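You operate a simulated robot arm through the tools that you are given. There is no shell and no other tool.

The job below is to be done with a simulated two-armed robot. You get a single attempt, and the scene is never put back.

TASK
Move the roll and the bun into the cream crate, then brush the crumbs off the board.
Fine: green brush, back where it lay. Set down upright: green brush. What is to be rubbed or washed off counts as gone when no trace of it is left.

Only the result counts: the job must be done as asked and must still hold three seconds after the hand-in. Knocking over, shifting, dropping, spilling or breaking anything else fails it.

THE ROBOT
Two 7-joint arms with two-finger grippers on one trunk that stands fixed in place. Base frame: the origin is at the foot of the trunk, x ahead of it, y to its left, z up. Lengths are in mm, angles in degrees, forces in N, time in s.
The left shoulder is at [50, 216, 1246], the right one opposite. With the tool pointing down near the work surface each hand reaches from about 100 to 300 mm from the base axis, measured 20 degrees to its own side. Payload 3.18 kg a hand.
Tool frame (each hand has its own): the origin (TCP) lies between the finger pads and is the grasp point; the fingertips stand 30 mm ahead of it; z points along the fingers, y is the line along which they close. Largest opening 144 mm; the body of the gripper starts 103 mm behind the TCP.
Orientation is that of the tool frame in the base frame, as a unit quaternion [w, x, y, z]. With the fingers straight down and closing along the base's y, the tool's x points along the base's -x, its y along +y and its z along -z.

THE INTERFACE
- The arms move only by the tool servo_tool. It takes "left_targets", "right_targets" or both (then of equal length, played together; a hand with none holds still); each is a list of rows, each a list of 6 numbers: the shift along the base's x, y, z in mm, then the turn, a rotation vector about the base's x, y, z in degrees. In form: [[dx, dy, dz, wx, wy, wz], ...]. A call has 1 to 20 rows; each row shifts and turns the commanded pose from where the row before left it. "left_claw" and "right_claw" are, for a hand that has rows, the finger opening in mm, from 0 to 144, set as the call begins (left out, the last holds). Rows are played at 5 a second. More than 50 mm and 8.6 degrees between two rows, or a gripper value outside its range, and nothing of the call is played. A pose out of reach is approached as far as the arm can. The call stops where the force on the tool passes 40 N (or 10 N more than at its start, if that is more) or the arm is blocked; 0.2 s more then pass. The fingers move at their own pace and stop on an object; they squeeze with about 20 N. The grip force told is the motor's: it shows also when the fingers shut on nothing. Time passes only in rows, and 0.2 s behind the last, so rows that do not move let the fingers close. The reply holds the time, the measured pose of the TCP, the force on the tool along the base axes, the opening and the grip force, in the units named above and with some noise, with the torque about the TCP (base axes, N m) and any sound that the robot's microphone picked up.
- Cameras (640 x 400 px; columns grow to the right, rows downward): "scene" is now at [123.5, -39, 1446.1]; the picture's right is [-0.42, -0.91, 0.00], its down [-0.43, 0.20, -0.88] and it looks along [0.80, -0.37, -0.47] (base axes); focal length 286 px, centre (320, 200). "left" rides on the left gripper at [76, -16, -143] in its tool frame; the picture's right is [0.21, 0.98, 0.00], its down [-0.84, 0.18, -0.51] and it looks along [-0.50, 0.11, 0.86] (tool axes); focal length 218 px, centre (320, 200). "right" rides on the right gripper at [76, 16, -143] in its tool frame; the picture's right is [-0.21, 0.98, 0.00], its down [-0.84, -0.18, -0.51] and it looks along [-0.50, -0.11, 0.86] (tool axes); focal length 218 px, centre (320, 200). There is no depth. A picture from a camera that has moved, and an enlarged one, comes with that camera's place and axes in the base frame and with its lens.
- get_image(camera): a new picture of that camera. No time passes.
- raise_lower(by): slides the trunk up (or, below 0, down) by that many mm; the arms and the scene camera ride with it, the base frame stays. It gives what a move gives, with no picture.
- turn_head(pan, tilt): turns the head with the scene camera to pan (to the left, within 80 degrees either way) and tilt (down, from -29 to 69), counted from straight ahead of the robot. It gives what a move gives.
- close_up(camera, box): a new picture of the part [left, top, right, bottom] of that camera's present view, enlarged. No time passes.
- sign_off(): hands the job in; it is judged then, once.

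Nothing tells you positions but the pictures and the camera data. Unless the task says otherwise, let go and move clear before handing in.

The tools are called after "Call:" by a JSON object that holds its "op" and its "data". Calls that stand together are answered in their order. servo_tool: Moves the arms, as the interface text tells. Its arguments: {"type":"object","properties":{"left_targets":{"type":"array","items":{"type":"array","items":{"type":"number"}}},"left_claw":{"type":"number"},"right_targets":{"type":"array","items":{"type":"array","items":{"type":"number"}}},"right_claw":{"type":"number"}},"required":[]} The other tools are called the same way: raise_lower (by) slides the trunk up or down; turn_head (pan, tilt) turns the head that bears the scene camera; get_image (camera) takes a picture; close_up (camera, box) takes an enlarged picture of a part of a camera's view; sign_off () hands the job in.

At the start:

```text
time_s: 0.0
left_eef_pos: [419.2, -23.5, 1256.4]
left_ee_rot: [0.0, -0.001, 1.0, -0.001]
left_wrist_force: [-0.6, -0.2, 0.5]
left_moment: [0.01, 0.01, -0.01]
left_opening: 144.1
left_finger_force: 0.1
right_eef_pos: [350.0, -450.6, 1280.1]
right_ee_rot: [0.001, 0.0, 1.0, 0.001]
right_wrist_force: [-0.2, 0.6, 1.0]
right_moment: [-0.07, 0.01, 0.0]
right_opening: 144.0
right_finger_force: 0.0
trunk travel left (down, up): [-325.0, 44.0]
head pan, tilt: [-24.9, 28.1]
```

scene: 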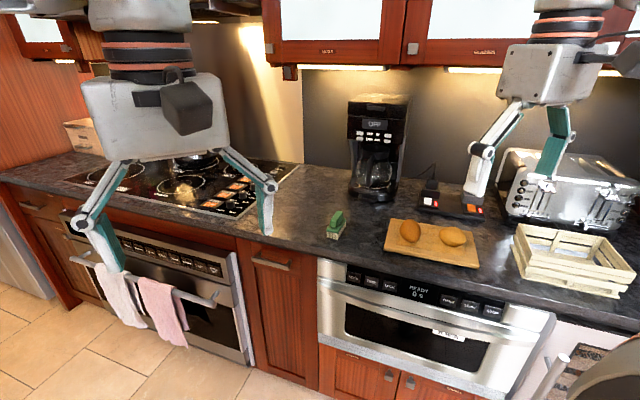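
right: 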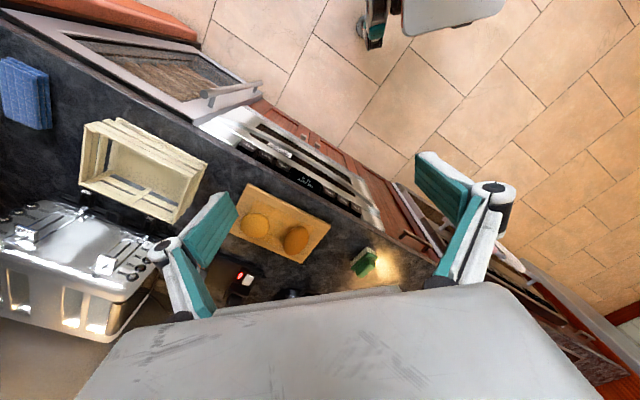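
left: 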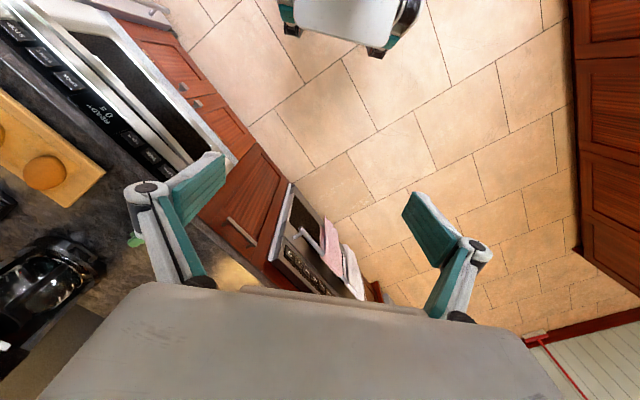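

I see a counter with a board carrying a roll and a bun, a green brush to its left, and a cream crate to its right; a blue towel lies further right. I'll look closer before moving.

Call:
{"op": "close_up", "data": {"camera": "scene", "box": [300, 190, 500, 290]}}

Call:
{"op": "close_up", "data": {"camera": "scene", "box": [440, 140, 640, 310]}}

Call:
{"op": "close_up", "data": {"camera": "right", "box": [200, 160, 420, 300]}}

Call:
{"op": "close_up", "data": {"camera": "right", "box": [0, 60, 260, 300]}}

```text
3.20 times, centred on (400, 240) of scene
camera zoom: at [123.5, -39.0, 1446.1], right [-0.42, -0.91, 0.0], down [-0.43, 0.2, -0.88], along [0.8, -0.37, -0.47], focal length 914 px, centre (64, 72)
```

zoom: 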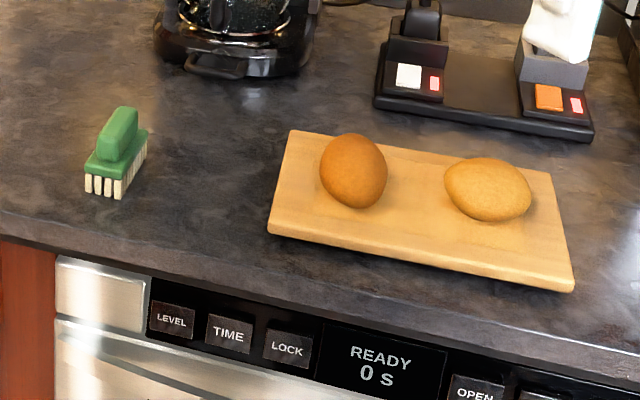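

```text
2.35 times, centred on (540, 225) of scene
camera zoom: at [123.5, -39.0, 1446.1], right [-0.42, -0.91, 0.0], down [-0.43, 0.2, -0.88], along [0.8, -0.37, -0.47], focal length 672 px, centre (-198, 141)
```

zoom: 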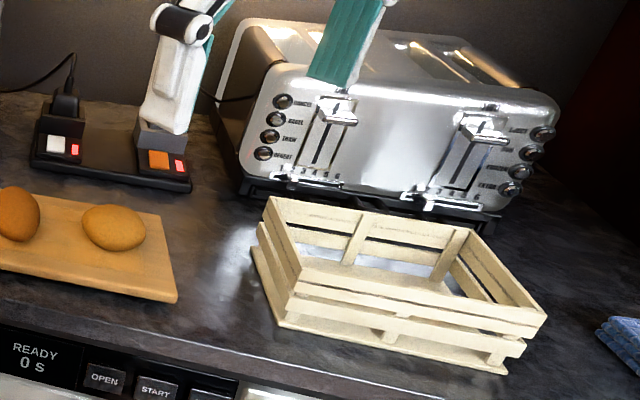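

```text
2.86 times, centred on (310, 230) of right
camera zoom: at [274.2, -435.8, 1424.3], right [0.21, 0.98, 0.0], down [0.84, -0.18, 0.51], along [0.5, -0.11, -0.86], focal length 624 px, centre (349, 114)
```

zoom: 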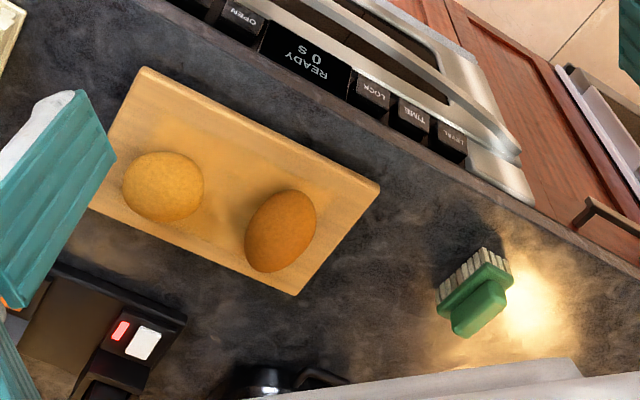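

```text
1.67 times, centred on (130, 180) of right
camera zoom: at [274.2, -435.8, 1424.3], right [0.21, 0.98, 0.0], down [0.84, -0.18, 0.51], along [0.5, -0.11, -0.86], focal length 364 px, centre (637, 233)
```

zoom: 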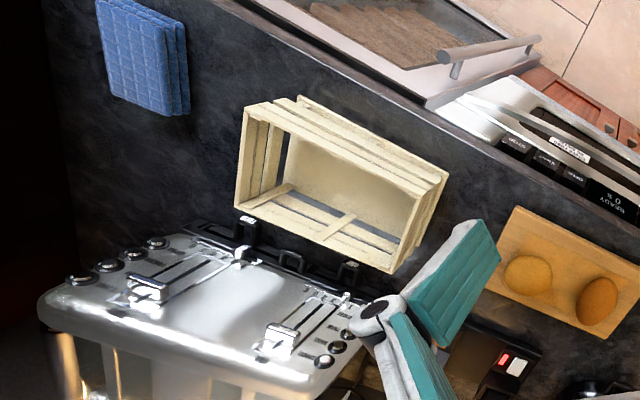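

The brush is near (804,-412), the board's centre near (628,-641) with its top at z≈929, and the crate near (395,-885), with the counter at about 45° to my base. I'll move the right hand over the board at a safe height to test reach and look down at it.

Call:
{"op": "servo_tool", "data": {"right_targets": [[30, -20, -10, 0, 0, 0], [30, -20, -10, 0, 0, 0], [30, -20, -10, 0, 0, 0], [30, -20, -10, 0, 0, 0], [30, -20, -10, 0, 0, 0]]}}

Call:
{"op": "get_image", "data": {"camera": "right"}}

```text
time_s: 1.2
left_eef_pos: [420.6, -23.4, 1255.3]
left_ee_rot: [-0.001, -0.001, 1.0, -0.001]
left_wrist_force: [0.0, 0.2, 0.4]
left_moment: [0.03, 0.01, -0.01]
left_opening: 143.9
left_finger_force: 0.2
right_eef_pos: [500.9, -551.2, 1228.3]
right_ee_rot: [0.0, 0.0, 1.0, 0.001]
right_wrist_force: [0.4, 0.5, -0.1]
right_moment: [-0.03, 0.02, -0.01]
right_opening: 144.0
right_finger_force: 0.0
trunk travel left (down, up): [-325.0, 44.0]
head pan, tilt: [-24.9, 28.1]
```

```text
taken
camera right: at [425.0, -535.8, 1373.0], right [0.21, 0.98, 0.0], down [0.84, -0.18, 0.51], along [0.5, -0.11, -0.86], focal length 218 px, centre (320, 200)
```

right: 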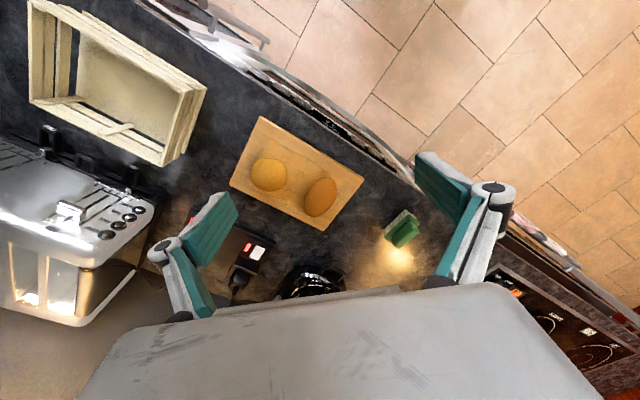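

Reach is good so far. I'll keep going over the board and turn the hand so its axis lines up with the board.

Call:
{"op": "servo_tool", "data": {"right_targets": [[25, -20, -20, 0, 0, 0], [25, -20, -20, 0, 0, 0], [20, -20, -20, 0, 0, 0], [20, -15, -20, 0, 0, 0], [20, -15, -20, 0, 0, 0]]}}

Call:
{"op": "get_image", "data": {"camera": "right"}}

Call:
{"op": "get_image", "data": {"camera": "scene"}}

```text
time_s: 2.4
left_eef_pos: [418.9, -23.3, 1255.7]
left_ee_rot: [-0.001, 0.0, 1.0, -0.001]
left_wrist_force: [1.1, -0.4, 0.4]
left_moment: [0.06, 0.03, 0.01]
left_opening: 143.7
left_finger_force: 0.0
right_eef_pos: [612.1, -641.9, 1129.6]
right_ee_rot: [0.001, 0.001, 1.0, 0.001]
right_wrist_force: [-0.1, 0.2, 0.0]
right_moment: [0.02, 0.07, 0.03]
right_opening: 144.0
right_finger_force: 0.0
trunk travel left (down, up): [-325.0, 44.0]
head pan, tilt: [-24.9, 28.1]
```

```text
taken
camera right: at [535.7, -626.4, 1273.1], right [0.21, 0.98, 0.0], down [0.84, -0.18, 0.51], along [0.5, -0.1, -0.86], focal length 218 px, centre (320, 200)
```

right: 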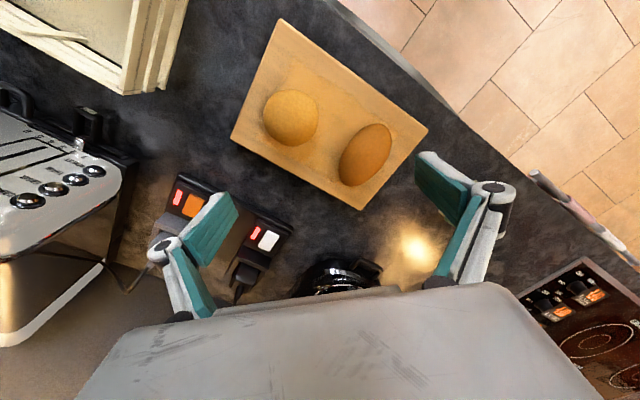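

```text
taken
camera scene: at [124.9, -39.8, 1445.9], right [-0.42, -0.91, 0.0], down [-0.43, 0.2, -0.88], along [0.8, -0.37, -0.47], focal length 286 px, centre (320, 200)
```

scene: 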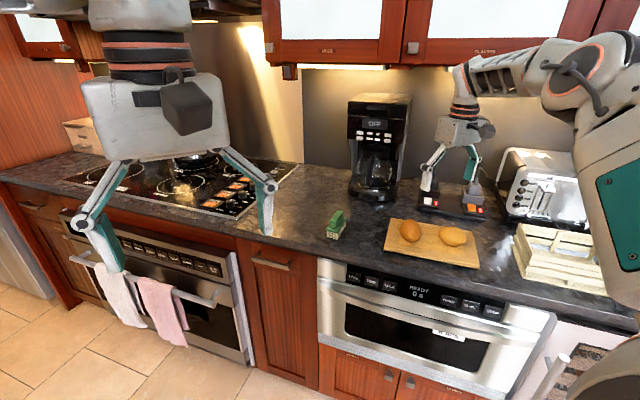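

Call:
{"op": "close_up", "data": {"camera": "right", "box": [220, 10, 440, 220]}}

Call:
{"op": "close_up", "data": {"camera": "scene", "box": [375, 200, 495, 280]}}

Call:
{"op": "close_up", "data": {"camera": "scene", "box": [310, 195, 360, 250]}}

```text
1.90 times, centred on (330, 115) of right
camera zoom: at [535.7, -626.4, 1273.1], right [0.21, 0.98, 0.0], down [0.84, -0.18, 0.51], along [0.5, -0.1, -0.86], focal length 416 px, centre (301, 362)
```

zoom: 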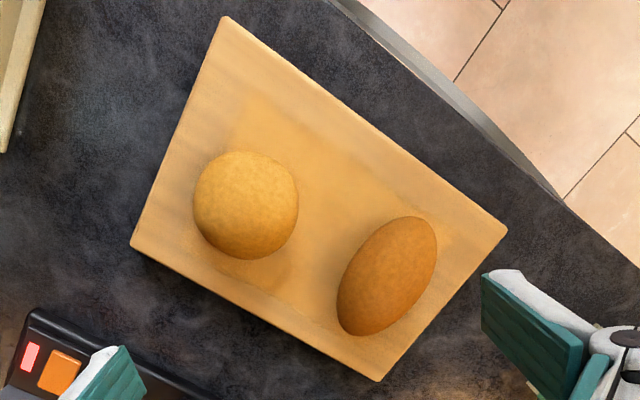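

```text
5.00 times, centred on (435, 240) of scene
camera zoom: at [124.9, -39.8, 1445.9], right [-0.42, -0.91, 0.0], down [-0.43, 0.2, -0.88], along [0.8, -0.37, -0.47], focal length 1428 px, centre (-255, 0)
```

zoom: 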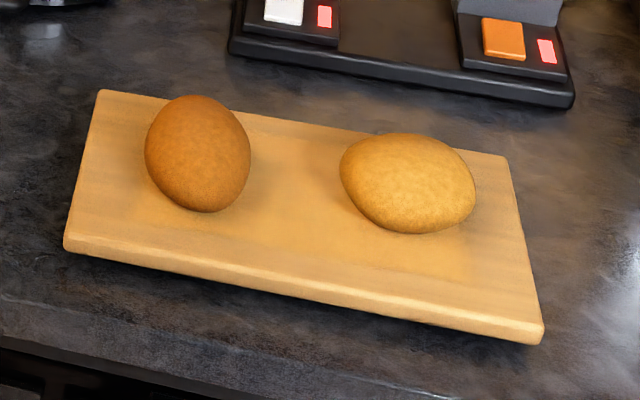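

```text
7.27 times, centred on (335, 222) of scene
camera zoom: at [124.9, -39.8, 1445.9], right [-0.42, -0.91, 0.0], down [-0.43, 0.2, -0.88], along [0.8, -0.37, -0.47], focal length 2077 px, centre (211, 36)
```

zoom: 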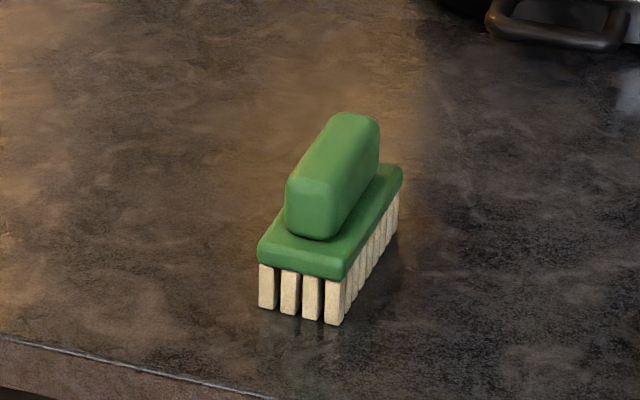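

The roll (brown) is near (659,-582) with its long axis across the board, and the bun near (583,-677). I can see a faint stained patch on the board, likely the crumbs. Next I turn the hand -45° and hover over the roll.

Call:
{"op": "servo_tool", "data": {"right_targets": [[8, 10, -5, 0, 0, -7.5], [8, 10, -5, 0, 0, -7.5], [8, 10, -5, 0, 0, -7.5], [8, 10, -5, 0, 0, -7.5], [8, 10, -5, 0, 0, -7.5], [7, 10, -5, 0, 0, -7.5], [0, 0, 0, 0, 0, 0]]}}

Call:
{"op": "get_image", "data": {"camera": "right"}}

```text
time_s: 4.0
left_eef_pos: [417.6, -22.2, 1255.7]
left_ee_rot: [0.0, -0.001, 1.0, -0.001]
left_wrist_force: [0.8, -0.4, 0.3]
left_moment: [-0.04, 0.0, 0.0]
left_opening: 144.1
left_finger_force: 0.0
right_eef_pos: [655.6, -607.7, 1117.5]
right_ee_rot: [0.001, 0.383, 0.924, 0.0]
right_wrist_force: [-0.2, 0.4, 0.3]
right_moment: [-0.03, -0.01, -0.02]
right_opening: 144.1
right_finger_force: 0.0
right hand out of reach, approached as far as the arm can: row 6
trunk travel left (down, up): [-325.0, 44.0]
head pan, tilt: [-24.9, 28.1]
```

```text
taken
camera right: at [613.2, -543.3, 1261.0], right [0.84, 0.54, 0.0], down [0.47, -0.72, 0.51], along [0.28, -0.43, -0.86], focal length 218 px, centre (320, 200)
```

right: 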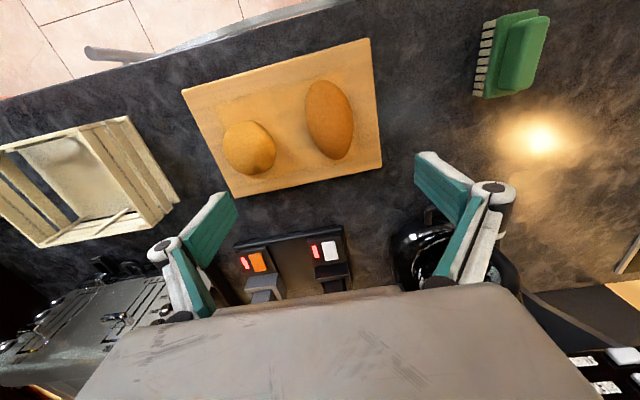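

The reach ended at about 720 mm from the shoulder at this height. I'll lower the trunk by 80 mm (fingertips stay above the bread) and then test the reach further.

Call:
{"op": "raise_lower", "data": {"by": -70}}

Call:
{"op": "servo_tool", "data": {"right_targets": [[3, 10, 0, 0, 0, 0], [3, 10, 0, 0, 0, 0], [0, 6, 0, 0, 0, 0], [0, 0, 0, 0, 0, 0]]}}

Call:
{"op": "get_image", "data": {"camera": "right"}}

```text
time_s: 5.1
left_eef_pos: [415.8, -23.0, 1186.0]
left_ee_rot: [0.001, -0.001, 1.0, -0.001]
left_wrist_force: [-0.5, -0.1, -0.2]
left_moment: [-0.01, -0.02, 0.0]
left_opening: 144.2
left_finger_force: 0.0
right_eef_pos: [656.9, -610.9, 1036.6]
right_ee_rot: [-0.009, 0.383, 0.924, -0.002]
right_wrist_force: [-0.1, 0.4, 0.2]
right_moment: [-0.05, -0.01, -0.01]
right_opening: 144.0
right_finger_force: 0.1
trunk travel left (down, up): [-255.0, 114.0]
head pan, tilt: [-24.9, 28.1]
```

```text
time_s: 6.1
left_eef_pos: [419.4, -23.3, 1186.2]
left_ee_rot: [0.0, -0.001, 1.0, 0.0]
left_wrist_force: [-0.1, 0.1, 0.1]
left_moment: [-0.04, 0.0, 0.0]
left_opening: 143.8
left_finger_force: 0.1
right_eef_pos: [657.0, -609.2, 1037.0]
right_ee_rot: [-0.01, 0.383, 0.924, -0.003]
right_wrist_force: [-0.4, 0.3, -1.3]
right_moment: [0.0, 0.01, 0.01]
right_opening: 144.1
right_finger_force: 0.0
right hand out of reach, approached as far as the arm can: row 1, 2, 3
trunk travel left (down, up): [-255.0, 114.0]
head pan, tilt: [-24.9, 28.1]
```

```text
taken
camera right: at [618.1, -544.7, 1181.7], right [0.84, 0.54, -0.01], down [0.48, -0.73, 0.5], along [0.26, -0.42, -0.87], focal length 218 px, centre (320, 200)
```

right: 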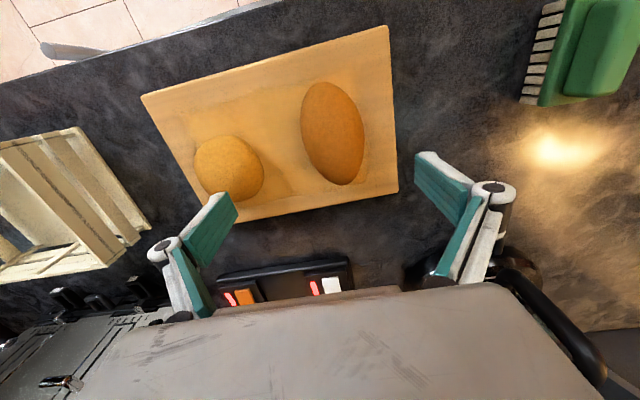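

The reach limit looks like a joint limit rather than arm length. I'll look at the arm's posture.

Call:
{"op": "get_image", "data": {"camera": "scene"}}

Call:
{"op": "turn_head", "data": {"pan": -55, "tilt": 20}}

Call:
{"op": "get_image", "data": {"camera": "scene"}}

```text
taken
camera scene: at [142.2, -38.9, 1374.5], right [-0.42, -0.91, 0.0], down [-0.43, 0.2, -0.88], along [0.8, -0.37, -0.47], focal length 286 px, centre (320, 200)
```

scene: 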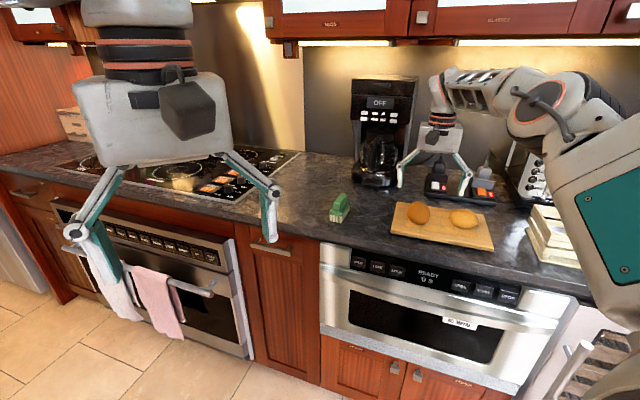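

```text
time_s: 7.0
left_eef_pos: [418.5, -23.1, 1186.0]
left_ee_rot: [0.0, -0.001, 1.0, -0.001]
left_wrist_force: [0.8, 0.4, 0.0]
left_moment: [0.0, 0.03, 0.03]
left_opening: 144.1
left_finger_force: 0.0
right_eef_pos: [657.2, -610.2, 1037.5]
right_ee_rot: [-0.01, 0.383, 0.924, -0.003]
right_wrist_force: [-0.4, -0.5, -0.1]
right_moment: [-0.02, 0.03, -0.03]
right_opening: 144.0
right_finger_force: 0.0
trunk travel left (down, up): [-255.0, 114.0]
head pan, tilt: [-55.0, 20.0]
```

```text
taken
camera scene: at [113.1, -76.8, 1387.5], right [-0.82, -0.57, 0.0], down [-0.2, 0.28, -0.94], along [0.54, -0.77, -0.34], focal length 286 px, centre (320, 200)
```

scene: 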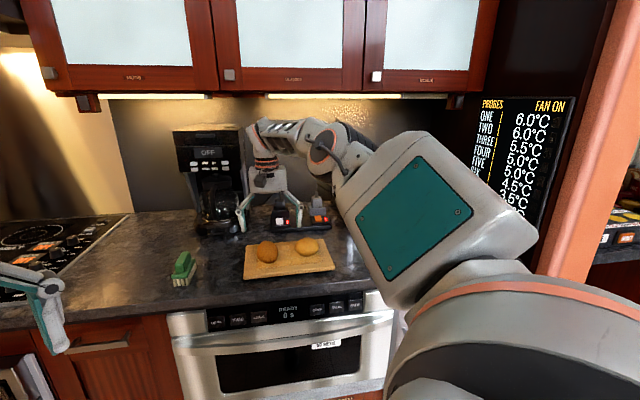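

The arm is nearly stretched with its wrist above the shoulder. Tilting the fingers outward about the closing axis by ~21° brings the wrist back and should win reach. I'll do that here, above the bread.

Call:
{"op": "servo_tool", "data": {"right_targets": [[0, 0, 5, -5, -5, 0], [0, 0, 5, -5, -5, 0], [0, 0, 5, -5, -5, 0], [0, 0, 0, 0, 0, 0], [0, 0, 0, 0, 0, 0]]}}

Call:
{"op": "get_image", "data": {"camera": "right"}}

```text
time_s: 8.2
left_eef_pos: [418.8, -22.8, 1186.2]
left_ee_rot: [0.001, 0.0, 1.0, -0.001]
left_wrist_force: [-1.4, -0.3, -0.5]
left_moment: [0.0, 0.0, 0.0]
left_opening: 143.8
left_finger_force: 0.0
right_eef_pos: [658.0, -609.8, 1036.5]
right_ee_rot: [-0.01, 0.384, 0.923, -0.003]
right_wrist_force: [0.2, 0.3, -0.7]
right_moment: [0.02, 0.02, 0.01]
right_opening: 144.3
right_finger_force: 0.0
right hand out of reach, approached as far as the arm can: row 1, 2, 3
trunk travel left (down, up): [-255.0, 114.0]
head pan, tilt: [-55.0, 20.0]
```

```text
taken
camera right: at [618.1, -544.8, 1181.6], right [0.84, 0.54, -0.01], down [0.48, -0.73, 0.5], along [0.26, -0.42, -0.87], focal length 218 px, centre (320, 200)
```

right: 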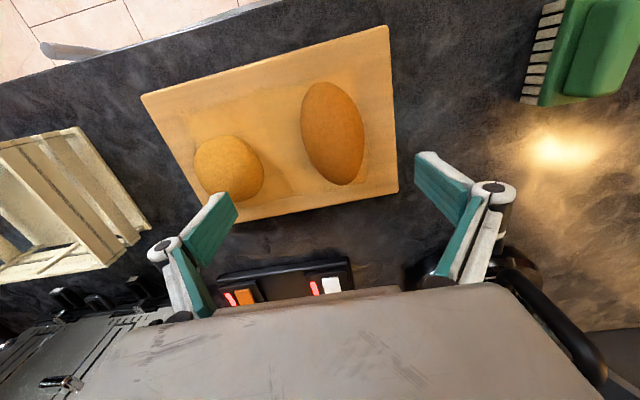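

The hand didn't budge. I'll back off toward the robot and see where the commanded pose is.

Call:
{"op": "servo_tool", "data": {"right_targets": [[-25, 0, 10, 0, 0, 0], [-25, 0, 10, 0, 0, 0], [-25, 0, 10, 0, 0, 0], [-25, 0, 0, 0, 0, 0], [0, 0, 0, 0, 0, 0]]}}

Call:
{"op": "get_image", "data": {"camera": "right"}}

```text
time_s: 9.4
left_eef_pos: [419.0, -23.3, 1185.5]
left_ee_rot: [0.001, 0.0, 1.0, -0.001]
left_wrist_force: [0.5, 0.9, -0.1]
left_moment: [0.02, 0.07, 0.0]
left_opening: 144.1
left_finger_force: 0.0
right_eef_pos: [561.5, -647.4, 1065.7]
right_ee_rot: [-0.012, 0.382, 0.924, -0.001]
right_wrist_force: [-0.7, 0.3, -1.0]
right_moment: [0.03, 0.0, 0.02]
right_opening: 143.9
right_finger_force: 0.1
right hand out of reach, approached as far as the arm can: row 1, 2, 3, 4
trunk travel left (down, up): [-255.0, 114.0]
head pan, tilt: [-55.0, 20.0]
```

```text
taken
camera right: at [522.0, -584.1, 1210.6], right [0.84, 0.55, -0.01], down [0.48, -0.73, 0.49], along [0.26, -0.42, -0.87], focal length 218 px, centre (320, 200)
```

right: 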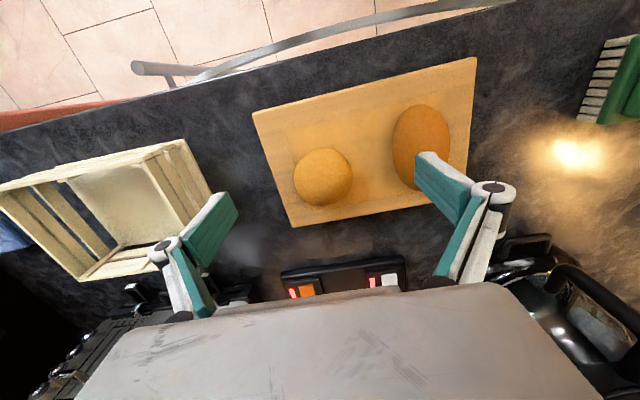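

The wrist seems to be at a joint limit with this yaw. I'll turn the yaw back a bit and check when it's in reach again.

Call:
{"op": "servo_tool", "data": {"right_targets": [[0, 0, 0, 0, 0, 7.5], [0, 0, 0, 0, 0, 7.5], [0, 0, 0, 0, 0, 7.5], [0, 0, 0, 0, 0, 0], [0, 0, 0, 0, 0, 0]]}}

Call:
{"op": "get_image", "data": {"camera": "scene"}}

```text
time_s: 10.6
left_eef_pos: [418.3, -22.7, 1184.6]
left_ee_rot: [0.0, 0.0, 1.0, -0.001]
left_wrist_force: [-0.5, 0.0, -0.4]
left_moment: [-0.04, 0.01, 0.01]
left_opening: 143.8
left_finger_force: 0.1
right_eef_pos: [562.3, -647.4, 1066.3]
right_ee_rot: [-0.01, 0.195, 0.981, -0.004]
right_wrist_force: [-0.9, -0.5, 0.2]
right_moment: [-0.04, -0.03, -0.02]
right_opening: 144.2
right_finger_force: 0.1
trunk travel left (down, up): [-255.0, 114.0]
head pan, tilt: [-55.0, 20.0]
```

```text
taken
camera scene: at [113.0, -76.8, 1387.5], right [-0.82, -0.57, 0.0], down [-0.2, 0.28, -0.94], along [0.54, -0.77, -0.34], focal length 286 px, centre (320, 200)
```

scene: 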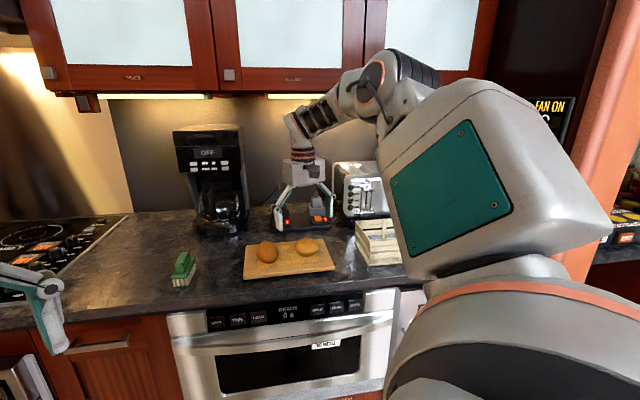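

In reach again at yaw -22.5°. I'll test an outward tilt from here.

Call:
{"op": "servo_tool", "data": {"right_targets": [[0, 0, 0, -2.7, -6.5, 0], [0, 0, 0, -2.7, -6.5, 0], [0, 0, 0, -2.7, -6.5, 0], [0, 0, 0, 0, 0, 0]]}}

```text
time_s: 11.6
left_eef_pos: [418.7, -23.8, 1185.1]
left_ee_rot: [0.0, 0.0, 1.0, -0.002]
left_wrist_force: [0.9, -0.2, 0.6]
left_moment: [-0.02, 0.05, 0.01]
left_opening: 143.9
left_finger_force: 0.1
right_eef_pos: [560.7, -647.3, 1065.2]
right_ee_rot: [0.17, 0.194, 0.965, -0.039]
right_wrist_force: [0.0, 0.0, -0.3]
right_moment: [-0.02, 0.05, 0.0]
right_opening: 143.8
right_finger_force: 0.1
trunk travel left (down, up): [-255.0, 114.0]
head pan, tilt: [-55.0, 20.0]
```

Tilt works here. Now I'll move over the roll with the tilt held.

Call:
{"op": "servo_tool", "data": {"right_targets": [[20, 13, 0, 0, 0, 0], [20, 13, 0, 0, 0, 0], [20, 13, 0, 0, 0, 0], [20, 13, 0, 0, 0, 0], [18, 13, 0, 0, 0, 0], [0, 0, 0, 0, 0, 0]]}}

Call:
{"op": "get_image", "data": {"camera": "right"}}

```text
time_s: 13.0
left_eef_pos: [417.8, -23.0, 1185.5]
left_ee_rot: [0.0, -0.001, 1.0, 0.0]
left_wrist_force: [-0.2, 0.9, -0.1]
left_moment: [0.0, 0.01, -0.01]
left_opening: 144.3
left_finger_force: 0.1
right_eef_pos: [667.1, -624.9, 1073.8]
right_ee_rot: [0.17, 0.192, 0.966, -0.037]
right_wrist_force: [0.4, 0.6, -0.4]
right_moment: [0.02, -0.02, 0.01]
right_opening: 143.9
right_finger_force: 0.0
right hand out of reach, approached as far as the arm can: row 1, 2, 3, 4, 5
trunk travel left (down, up): [-255.0, 114.0]
head pan, tilt: [-55.0, 20.0]
```

```text
taken
camera right: at [562.6, -562.8, 1182.7], right [0.56, 0.83, 0.06], down [0.5, -0.4, 0.77], along [0.66, -0.39, -0.64], focal length 218 px, centre (320, 200)
```

right: 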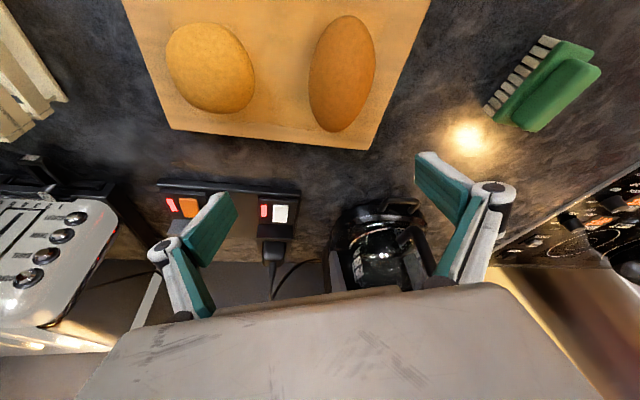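

The hand goes out in x but not in +y. My guess is the shoulder-lift joint is limited with the wrist so high above the shoulder, so I'll raise the trunk and then lower the hand relative to it to test that.

Call:
{"op": "raise_lower", "data": {"by": 110}}

Call:
{"op": "servo_tool", "data": {"right_targets": [[0, 0, -30, 0, 0, 0], [0, 0, -30, 0, 0, 0], [0, 0, -30, 0, 0, 0], [0, 0, -20, 0, 0, 0], [0, 0, 0, 0, 0, 0]]}}

Call:
{"op": "servo_tool", "data": {"right_targets": [[0, 10, 0, 0, 0, 0], [0, 10, 0, 0, 0, 0], [0, 10, 0, 0, 0, 0], [0, 10, 0, 0, 0, 0], [0, 0, 0, 0, 0, 0]]}}

Call:
{"op": "get_image", "data": {"camera": "scene"}}

```text
time_s: 14.4
left_eef_pos: [418.3, -22.4, 1296.3]
left_ee_rot: [0.0, -0.001, 1.0, 0.0]
left_wrist_force: [0.3, 0.4, 0.3]
left_moment: [0.01, -0.02, 0.01]
left_opening: 143.7
left_finger_force: 0.0
right_eef_pos: [666.4, -624.5, 1182.2]
right_ee_rot: [0.17, 0.193, 0.966, -0.039]
right_wrist_force: [0.9, 0.9, -0.1]
right_moment: [0.02, -0.01, 0.01]
right_opening: 144.1
right_finger_force: 0.1
trunk travel left (down, up): [-365.0, 4.0]
head pan, tilt: [-55.0, 20.0]
```

```text
time_s: 15.7
left_eef_pos: [418.6, -23.2, 1295.8]
left_ee_rot: [0.0, -0.001, 1.0, -0.001]
left_wrist_force: [0.1, 0.4, 0.6]
left_moment: [0.0, 0.01, 0.04]
left_opening: 143.8
left_finger_force: 0.1
right_eef_pos: [668.9, -635.1, 1075.8]
right_ee_rot: [0.17, 0.19, 0.966, -0.036]
right_wrist_force: [-0.1, 0.9, 0.0]
right_moment: [0.0, -0.01, 0.01]
right_opening: 144.1
right_finger_force: 0.0
right hand out of reach, approached as far as the arm can: row 2, 3
trunk travel left (down, up): [-365.0, 4.0]
head pan, tilt: [-55.0, 20.0]
```

```text
time_s: 16.9
left_eef_pos: [418.5, -23.0, 1295.9]
left_ee_rot: [0.001, -0.001, 1.0, -0.001]
left_wrist_force: [1.0, -0.2, 0.5]
left_moment: [0.02, -0.02, 0.0]
left_opening: 144.0
left_finger_force: 0.1
right_eef_pos: [670.0, -634.7, 1075.6]
right_ee_rot: [0.169, 0.191, 0.966, -0.037]
right_wrist_force: [-0.4, 0.1, 0.0]
right_moment: [0.01, 0.0, 0.01]
right_opening: 143.9
right_finger_force: 0.0
right hand out of reach, approached as far as the arm can: row 1, 2, 3, 4
trunk travel left (down, up): [-365.0, 4.0]
head pan, tilt: [-55.0, 20.0]
```

```text
taken
camera scene: at [94.4, -76.9, 1498.4], right [-0.82, -0.57, 0.0], down [-0.2, 0.28, -0.94], along [0.54, -0.77, -0.34], focal length 286 px, centre (320, 200)
```

scene: 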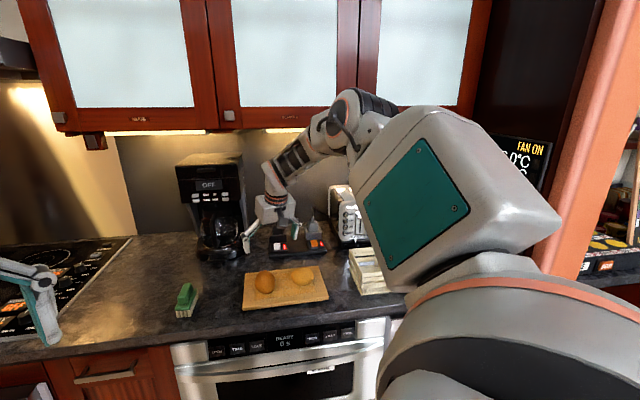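

Lowering relative to the shoulder made it worse, so the arm wants the hand at about shoulder height. I'll retract the hand to a clear spot in front of the counter, then lower the trunk a lot.

Call:
{"op": "servo_tool", "data": {"right_targets": [[-35, 18, 25, 0, 0, 0], [-35, 18, 25, 0, 0, 0], [-35, 18, 25, 0, 0, 0], [-35, 18, 25, 0, 0, 0], [-35, 18, 25, 2.7, 6.5, 0], [-35, 18, 25, 2.7, 6.5, 0], [-35, 18, 25, 2.7, 6.5, 0], [-35, 18, 25, 0, 0, 0], [0, 0, 0, 0, 0, 0]]}}

Call:
{"op": "get_image", "data": {"camera": "scene"}}

```text
time_s: 18.9
left_eef_pos: [421.1, -23.6, 1294.3]
left_ee_rot: [-0.001, -0.001, 1.0, -0.001]
left_wrist_force: [-0.5, -0.3, 0.1]
left_moment: [0.03, 0.04, 0.01]
left_opening: 144.1
left_finger_force: 0.1
right_eef_pos: [399.8, -570.0, 1278.3]
right_ee_rot: [-0.011, 0.194, 0.981, -0.005]
right_wrist_force: [1.5, -0.1, -0.9]
right_moment: [0.03, 0.06, -0.03]
right_opening: 144.0
right_finger_force: 0.1
right hand out of reach, approached as far as the arm can: row 1, 2, 3, 4
trunk travel left (down, up): [-365.0, 4.0]
head pan, tilt: [-55.0, 20.0]
```

```text
taken
camera scene: at [97.0, -77.7, 1498.2], right [-0.82, -0.57, 0.0], down [-0.2, 0.28, -0.94], along [0.54, -0.77, -0.34], focal length 286 px, centre (320, 200)
```

scene: 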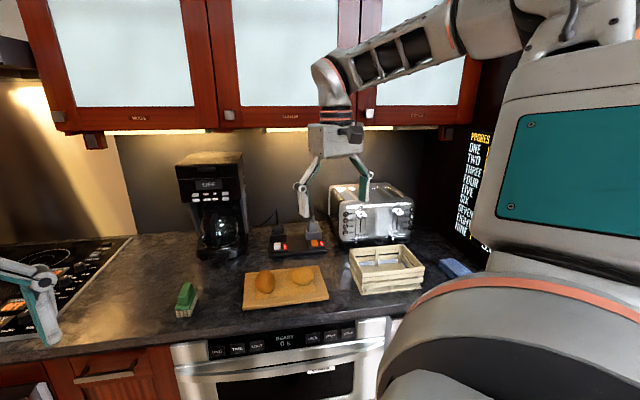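

Clear. Now lowering the trunk by 250 mm.

Call:
{"op": "servo_tool", "data": {"right_targets": [[-10, 30, 0, 0, 0, 0], [-10, 30, 0, 0, 0, 0], [-10, 30, 0, 0, 0, 0], [0, 0, 0, 0, 0, 0]]}}

Call:
{"op": "raise_lower", "data": {"by": -250}}

Call:
{"op": "get_image", "data": {"camera": "scene"}}

Call:
{"op": "get_image", "data": {"camera": "right"}}

```text
time_s: 19.9
left_eef_pos: [419.2, -22.8, 1296.7]
left_ee_rot: [0.0, -0.001, 1.0, -0.001]
left_wrist_force: [0.6, 0.4, -0.4]
left_moment: [0.02, 0.03, 0.01]
left_opening: 143.9
left_finger_force: 0.1
right_eef_pos: [368.8, -511.7, 1297.3]
right_ee_rot: [-0.012, 0.192, 0.981, -0.002]
right_wrist_force: [-0.5, 0.3, -0.6]
right_moment: [0.03, 0.03, -0.03]
right_opening: 144.0
right_finger_force: 0.0
right hand out of reach, approached as far as the arm can: row 2, 3
trunk travel left (down, up): [-365.0, 4.0]
head pan, tilt: [-55.0, 20.0]
```

```text
time_s: 22.4
left_eef_pos: [417.4, -23.1, 1046.8]
left_ee_rot: [0.0, -0.001, 1.0, -0.002]
left_wrist_force: [-0.5, 0.3, 1.0]
left_moment: [-0.02, -0.03, -0.02]
left_opening: 144.0
left_finger_force: 0.1
right_eef_pos: [368.0, -511.7, 1050.3]
right_ee_rot: [-0.009, 0.193, 0.981, -0.004]
right_wrist_force: [0.2, 0.6, -0.3]
right_moment: [0.0, -0.02, 0.0]
right_opening: 144.0
right_finger_force: 0.0
trunk travel left (down, up): [-115.0, 254.0]
head pan, tilt: [-55.0, 20.0]
```

```text
taken
camera scene: at [234.5, -76.8, 1233.6], right [-0.82, -0.57, 0.0], down [-0.2, 0.28, -0.94], along [0.54, -0.77, -0.34], focal length 286 px, centre (320, 200)
```

scene: 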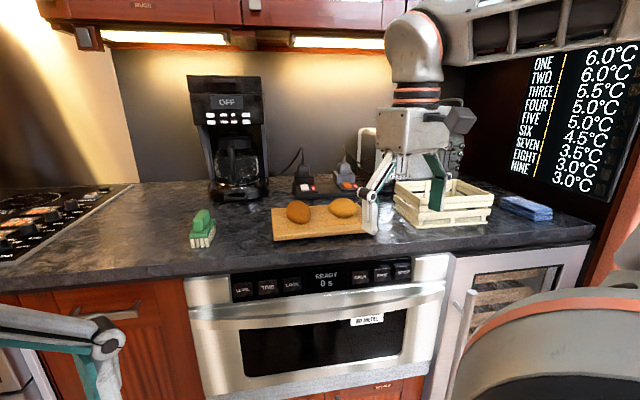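

```text
taken
camera right: at [306.1, -467.4, 1194.9], right [0.57, 0.82, -0.01], down [0.72, -0.48, 0.5], along [0.4, -0.29, -0.87], focal length 218 px, centre (320, 200)
```

right: 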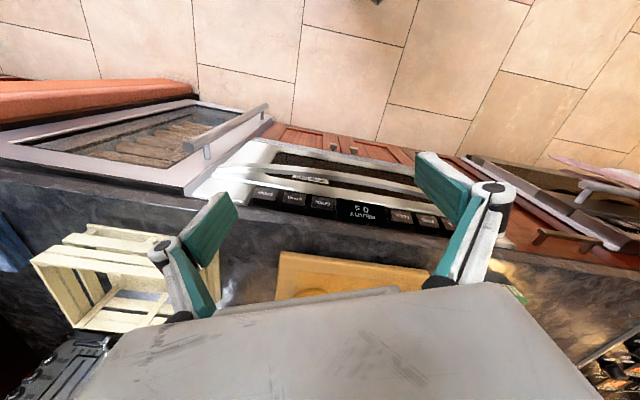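

The torso folds as it goes down and carries the head forward, which should help reach. Now out toward the roll at a safe height, with yaw going to -45°.

Call:
{"op": "servo_tool", "data": {"right_targets": [[40, -10, 5, 0, 0, 0], [40, -10, 5, 0, 0, 0], [40, -10, 5, 0, 0, -5.5], [40, -10, 5, 0, 0, -5.5], [40, -10, 0, 0, 0, -5.5], [40, -10, 0, 0, 0, -6], [40, -5, 0, 0, 0, 0], [0, 0, 0, 0, 0, 0]]}}

Call:
{"op": "get_image", "data": {"camera": "right"}}

Call:
{"op": "get_image", "data": {"camera": "scene"}}

```text
time_s: 24.2
left_eef_pos: [417.5, -22.3, 1047.2]
left_ee_rot: [0.001, -0.001, 1.0, -0.001]
left_wrist_force: [-0.2, 0.4, -0.3]
left_moment: [-0.01, -0.04, 0.03]
left_opening: 144.4
left_finger_force: 0.1
right_eef_pos: [635.8, -621.9, 1036.5]
right_ee_rot: [-0.01, 0.382, 0.924, -0.002]
right_wrist_force: [-0.1, 0.1, -0.1]
right_moment: [0.01, -0.05, -0.05]
right_opening: 144.1
right_finger_force: 0.0
right hand out of reach, approached as far as the arm can: row 5, 6
trunk travel left (down, up): [-115.0, 254.0]
head pan, tilt: [-55.0, 20.0]
```

```text
taken
camera right: at [595.9, -557.7, 1180.9], right [0.84, 0.55, -0.01], down [0.48, -0.72, 0.5], along [0.26, -0.42, -0.87], focal length 218 px, centre (320, 200)
```

right: 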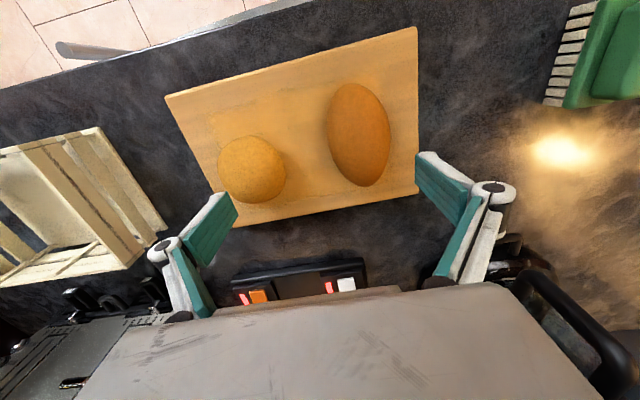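

```text
taken
camera scene: at [234.5, -76.6, 1233.7], right [-0.82, -0.57, 0.0], down [-0.2, 0.28, -0.94], along [0.54, -0.77, -0.34], focal length 286 px, centre (320, 200)
```

scene: 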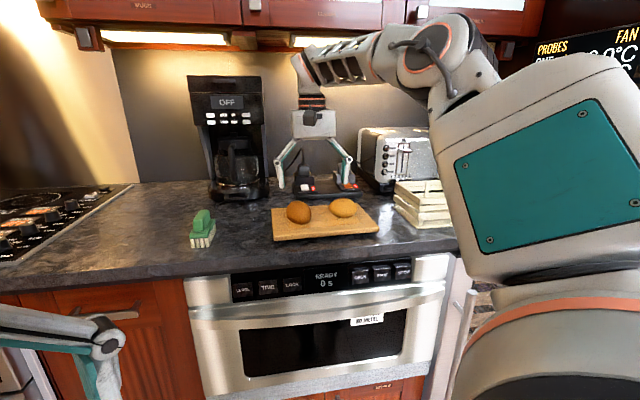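

The last row reached fine. I'll try moving +y from here.

Call:
{"op": "servo_tool", "data": {"right_targets": [[5, 10, 0, 0, 0, 0], [5, 10, 0, 0, 0, 0], [5, 10, 0, 0, 0, 0], [5, 10, 0, 0, 0, 0], [0, 0, 0, 0, 0, 0]]}}

```text
time_s: 25.4
left_eef_pos: [418.1, -23.0, 1046.4]
left_ee_rot: [0.0, -0.001, 1.0, -0.001]
left_wrist_force: [0.7, -1.2, -0.3]
left_moment: [0.03, 0.01, -0.02]
left_opening: 144.0
left_finger_force: 0.0
right_eef_pos: [652.0, -592.8, 1036.9]
right_ee_rot: [-0.012, 0.381, 0.925, -0.001]
right_wrist_force: [0.1, -0.2, 1.2]
right_moment: [0.01, 0.0, -0.04]
right_opening: 143.6
right_finger_force: 0.0
right hand out of reach, approached as far as the arm can: row 3
trunk travel left (down, up): [-115.0, 254.0]
head pan, tilt: [-55.0, 20.0]
```

Call:
{"op": "servo_tool", "data": {"right_targets": [[2, 4, 0, 0, 0, 0], [2, 4, 0, 0, 0, 0], [2, 4, 0, 0, 0, 0], [1, 3, 0, 0, 0, 0], [0, 0, 0, 0, 0, 0]]}}

Call:
{"op": "get_image", "data": {"camera": "right"}}

```text
time_s: 26.6
left_eef_pos: [418.3, -24.1, 1046.6]
left_ee_rot: [0.0, -0.001, 1.0, -0.001]
left_wrist_force: [0.4, 0.8, -0.2]
left_moment: [0.01, -0.03, -0.02]
left_opening: 143.9
left_finger_force: 0.0
right_eef_pos: [653.1, -593.9, 1036.2]
right_ee_rot: [-0.012, 0.381, 0.925, -0.001]
right_wrist_force: [1.1, -0.1, -1.5]
right_moment: [-0.02, 0.02, 0.0]
right_opening: 143.8
right_finger_force: 0.0
right hand out of reach, approached as far as the arm can: row 1, 2, 3
trunk travel left (down, up): [-115.0, 254.0]
head pan, tilt: [-55.0, 20.0]
```

```text
taken
camera right: at [613.0, -529.0, 1181.3], right [0.84, 0.55, -0.01], down [0.48, -0.72, 0.49], along [0.26, -0.42, -0.87], focal length 218 px, centre (320, 200)
```

right: 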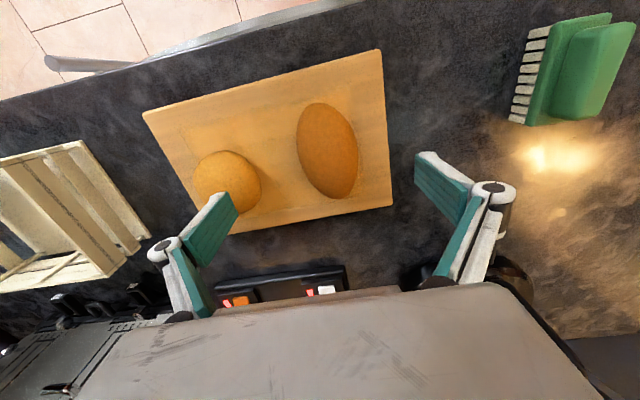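

Limit again at (653,-594). I'll test how the limit depends on yaw by turning back to -22.5° and pushing +y.

Call:
{"op": "servo_tool", "data": {"right_targets": [[0, 0, 0, 0, 0, 7.5], [0, 0, 0, 0, 0, 7.5], [0, 0, 0, 0, 0, 7.5], [0, 0, 0, 0, 0, 0]]}}

Call:
{"op": "servo_tool", "data": {"right_targets": [[2, 10, 0, 0, 0, 0], [2, 10, 0, 0, 0, 0], [2, 10, 0, 0, 0, 0], [2, 10, 0, 0, 0, 0], [0, 0, 0, 0, 0, 0]]}}

```text
time_s: 27.6
left_eef_pos: [418.3, -23.8, 1045.6]
left_ee_rot: [0.0, -0.001, 1.0, -0.001]
left_wrist_force: [0.0, 0.7, 0.3]
left_moment: [-0.04, -0.02, -0.01]
left_opening: 144.0
left_finger_force: 0.1
right_eef_pos: [653.6, -590.5, 1036.2]
right_ee_rot: [-0.01, 0.194, 0.981, -0.004]
right_wrist_force: [-0.2, 0.3, -0.4]
right_moment: [-0.04, -0.03, 0.03]
right_opening: 144.0
right_finger_force: 0.0
trunk travel left (down, up): [-115.0, 254.0]
head pan, tilt: [-55.0, 20.0]
```

```text
time_s: 28.8
left_eef_pos: [417.9, -23.1, 1046.3]
left_ee_rot: [0.0, 0.0, 1.0, -0.001]
left_wrist_force: [-0.3, -0.8, 0.1]
left_moment: [0.01, 0.0, 0.0]
left_opening: 144.1
left_finger_force: 0.0
right_eef_pos: [661.5, -550.1, 1036.2]
right_ee_rot: [-0.009, 0.194, 0.981, -0.005]
right_wrist_force: [0.1, -0.1, -0.1]
right_moment: [0.02, 0.0, -0.01]
right_opening: 144.1
right_finger_force: 0.0
trunk travel left (down, up): [-115.0, 254.0]
head pan, tilt: [-55.0, 20.0]
```

At yaw -22.5° the motion is free, so yaw is the limiting factor. I'll hover over the roll with yaw about -35°.

Call:
{"op": "servo_tool", "data": {"right_targets": [[-1, -16, 0, 0, 0, -6], [-1, -16, 0, 0, 0, -6], [0, 0, 0, 0, 0, 0]]}}

Call:
{"op": "get_image", "data": {"camera": "right"}}

Call:
{"op": "close_up", "data": {"camera": "scene", "box": [180, 130, 440, 260]}}

```text
time_s: 29.6
left_eef_pos: [419.1, -25.0, 1046.3]
left_ee_rot: [0.0, -0.001, 1.0, -0.001]
left_wrist_force: [0.3, 0.7, 0.3]
left_moment: [0.0, 0.0, 0.02]
left_opening: 144.0
left_finger_force: 0.1
right_eef_pos: [658.9, -584.2, 1036.7]
right_ee_rot: [-0.01, 0.296, 0.955, -0.004]
right_wrist_force: [0.5, -1.0, 0.3]
right_moment: [0.0, 0.0, 0.03]
right_opening: 144.2
right_finger_force: 0.0
trunk travel left (down, up): [-115.0, 254.0]
head pan, tilt: [-55.0, 20.0]
```

```text
taken
camera right: at [608.4, -526.7, 1181.9], right [0.73, 0.69, -0.01], down [0.6, -0.62, 0.5], along [0.33, -0.37, -0.87], focal length 218 px, centre (320, 200)
```

right: 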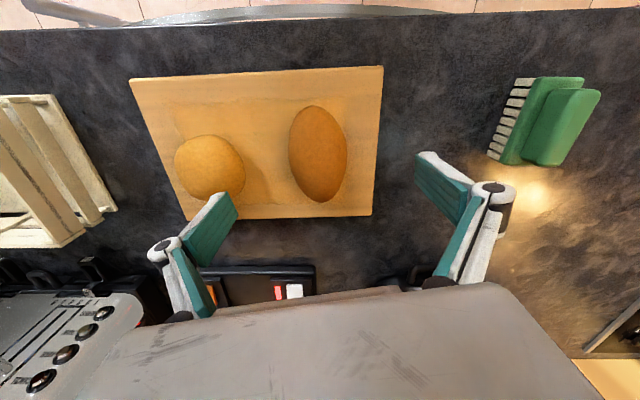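

```text
2.46 times, centred on (310, 195) of scene
camera zoom: at [235.5, -76.8, 1233.2], right [-0.82, -0.57, 0.0], down [-0.2, 0.28, -0.94], along [0.54, -0.77, -0.34], focal length 703 px, centre (345, 212)
```

zoom: 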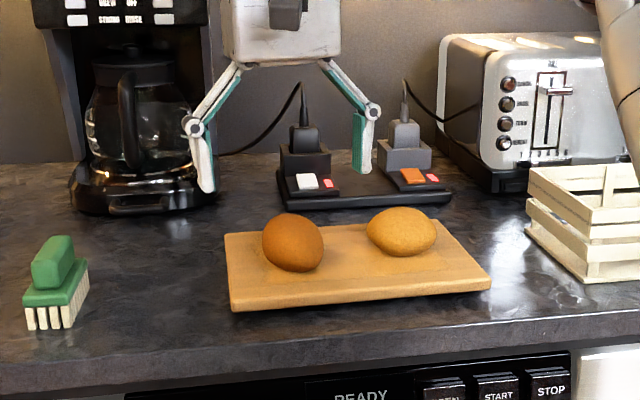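

The roll sits at about (656,-585), right under the TCP and aligned with the fingers. I'll narrow the opening to clear the bun and descend to z≈968.

Call:
{"op": "servo_tool", "data": {"right_targets": [[-2, 0, 0, 0, 0, 0], [0, 0, -20, 0, 0, 0], [0, 0, -20, 0, 0, 0], [0, 0, -15, 0, 0, 0], [0, 0, -13, 0, 0, 0], [0, 0, 0, 0, 0, 0]], "right_claw": 98}}

Call:
{"op": "get_image", "data": {"camera": "right"}}

Call:
{"op": "close_up", "data": {"camera": "scene", "box": [240, 130, 420, 260]}}

```text
time_s: 31.0
left_eef_pos: [418.0, -22.3, 1046.1]
left_ee_rot: [0.0, -0.001, 1.0, 0.0]
left_wrist_force: [-0.6, 0.4, 1.0]
left_moment: [-0.01, -0.03, -0.02]
left_opening: 143.8
left_finger_force: 0.0
right_eef_pos: [657.0, -581.6, 970.9]
right_ee_rot: [-0.01, 0.296, 0.955, -0.003]
right_wrist_force: [-0.7, -0.4, -0.3]
right_moment: [-0.02, 0.0, 0.0]
right_opening: 97.9
right_finger_force: 0.0
trunk travel left (down, up): [-115.0, 254.0]
head pan, tilt: [-55.0, 20.0]
```

```text
taken
camera right: at [606.3, -526.0, 1114.2], right [0.72, 0.69, -0.01], down [0.6, -0.62, 0.5], along [0.33, -0.37, -0.87], focal length 218 px, centre (320, 200)
```

right: 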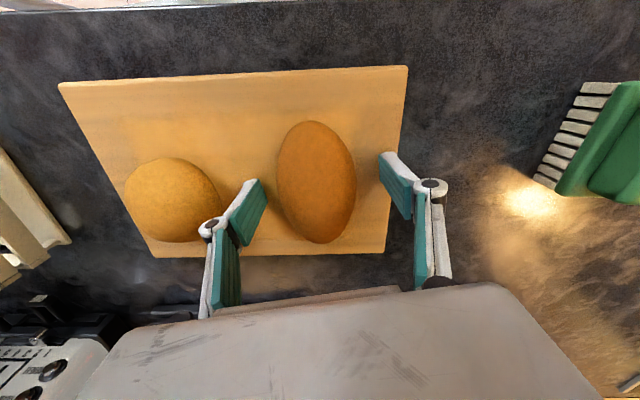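

```text
3.08 times, centred on (330, 195) of scene
camera zoom: at [235.3, -76.8, 1233.2], right [-0.82, -0.57, 0.0], down [-0.2, 0.28, -0.94], along [0.54, -0.77, -0.34], focal length 879 px, centre (289, 215)
```

zoom: 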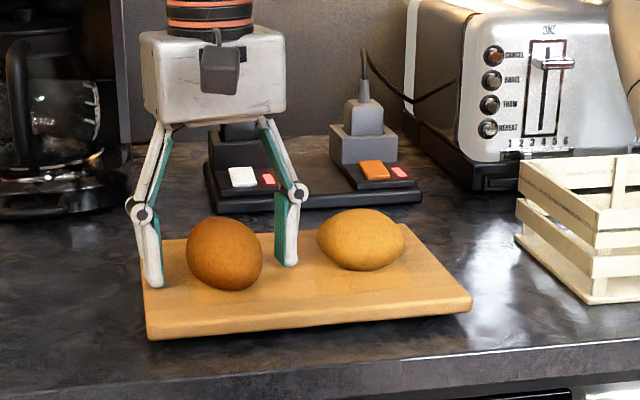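

Fingers straddle the roll nicely. Lower a touch and close.

Call:
{"op": "servo_tool", "data": {"right_targets": [[0, 0, -4, 0, 0, 0], [0, 0, 0, 0, 0, 0]]}}

Call:
{"op": "servo_tool", "data": {"right_targets": [[0, 0, 0, 0, 0, 0], [0, 0, 0, 0, 0, 0], [0, 0, 0, 0, 0, 0], [0, 0, 0, 0, 0, 0]], "right_claw": 30}}

Call:
{"op": "get_image", "data": {"camera": "right"}}

```text
time_s: 31.6
left_eef_pos: [417.6, -23.0, 1046.5]
left_ee_rot: [0.001, -0.001, 1.0, -0.001]
left_wrist_force: [1.3, 0.2, 0.3]
left_moment: [0.01, 0.01, 0.01]
left_opening: 144.2
left_finger_force: 0.0
right_eef_pos: [658.5, -581.4, 966.8]
right_ee_rot: [-0.008, 0.295, 0.955, -0.003]
right_wrist_force: [1.7, -1.3, 4.9]
right_moment: [0.17, -0.28, -0.15]
right_opening: 99.8
right_finger_force: 1.2
trunk travel left (down, up): [-115.0, 254.0]
head pan, tilt: [-55.0, 20.0]
```

```text
time_s: 32.6
left_eef_pos: [417.0, -21.5, 1048.0]
left_ee_rot: [0.001, -0.001, 1.0, -0.003]
left_wrist_force: [0.0, -0.9, -0.5]
left_moment: [0.0, 0.01, 0.01]
left_opening: 144.1
left_finger_force: 0.1
right_eef_pos: [657.4, -579.9, 972.8]
right_ee_rot: [-0.006, 0.295, 0.956, -0.003]
right_wrist_force: [11.1, 7.4, 32.6]
right_moment: [0.81, -0.93, -0.04]
right_opening: 59.7
right_finger_force: 20.5
trunk travel left (down, up): [-115.0, 254.0]
head pan, tilt: [-55.0, 20.0]
```

```text
taken
camera right: at [604.9, -522.8, 1115.3], right [0.72, 0.69, -0.01], down [0.6, -0.62, 0.5], along [0.34, -0.37, -0.86], focal length 218 px, centre (320, 200)
```

right: 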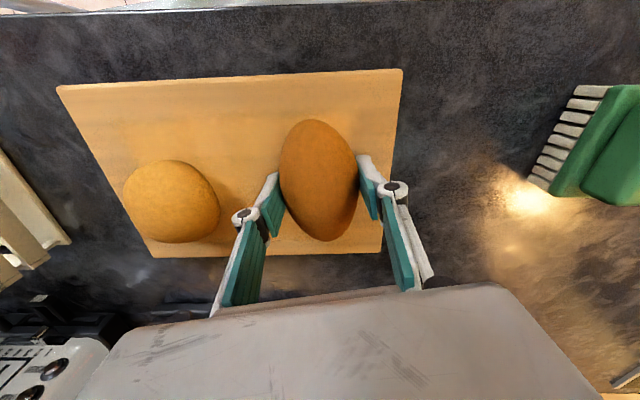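

Gripped at 59.7 mm; the board top is evidently about z≈937. Lifting straight up now.

Call:
{"op": "servo_tool", "data": {"right_targets": [[0, 0, 8, 0, 0, 0], [0, 0, 15, 0, 0, 0], [0, 0, 25, 0, 0, 0], [0, 0, 35, 0, 0, 0], [0, 0, 35, 0, 0, 0], [0, 0, 0, 0, 0, 0]]}}

Call:
{"op": "get_image", "data": {"camera": "right"}}

Call:
{"op": "get_image", "data": {"camera": "scene"}}

```text
time_s: 34.0
left_eef_pos: [418.9, -23.1, 1046.4]
left_ee_rot: [-0.001, -0.001, 1.0, 0.0]
left_wrist_force: [-0.4, 0.4, 0.1]
left_moment: [0.04, 0.03, -0.02]
left_opening: 144.0
left_finger_force: 0.0
right_eef_pos: [657.4, -581.5, 1081.1]
right_ee_rot: [-0.011, 0.295, 0.955, -0.003]
right_wrist_force: [1.1, 0.4, -0.5]
right_moment: [-0.03, -0.02, 0.0]
right_opening: 59.4
right_finger_force: 20.5
trunk travel left (down, up): [-115.0, 254.0]
head pan, tilt: [-55.0, 20.0]
```

```text
taken
camera right: at [606.8, -526.2, 1225.6], right [0.72, 0.69, -0.02], down [0.6, -0.62, 0.49], along [0.33, -0.37, -0.87], focal length 218 px, centre (320, 200)
```

right: 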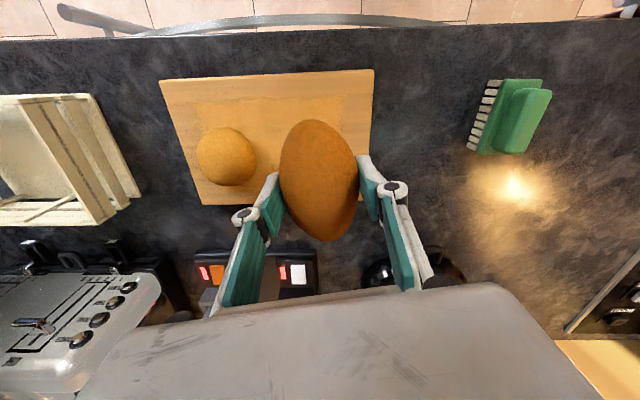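

```text
taken
camera scene: at [236.0, -76.9, 1232.9], right [-0.82, -0.57, 0.0], down [-0.2, 0.28, -0.94], along [0.54, -0.77, -0.34], focal length 286 px, centre (320, 200)
```

scene: 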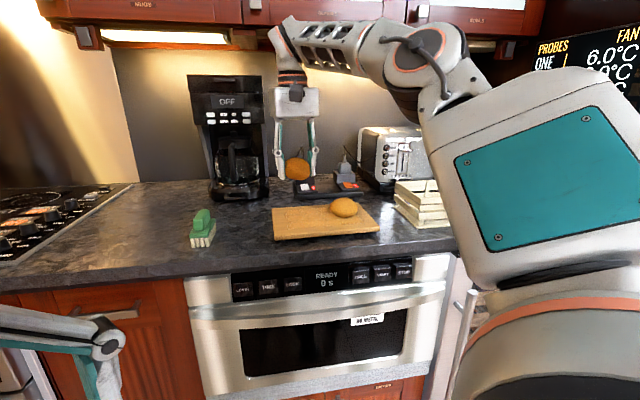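

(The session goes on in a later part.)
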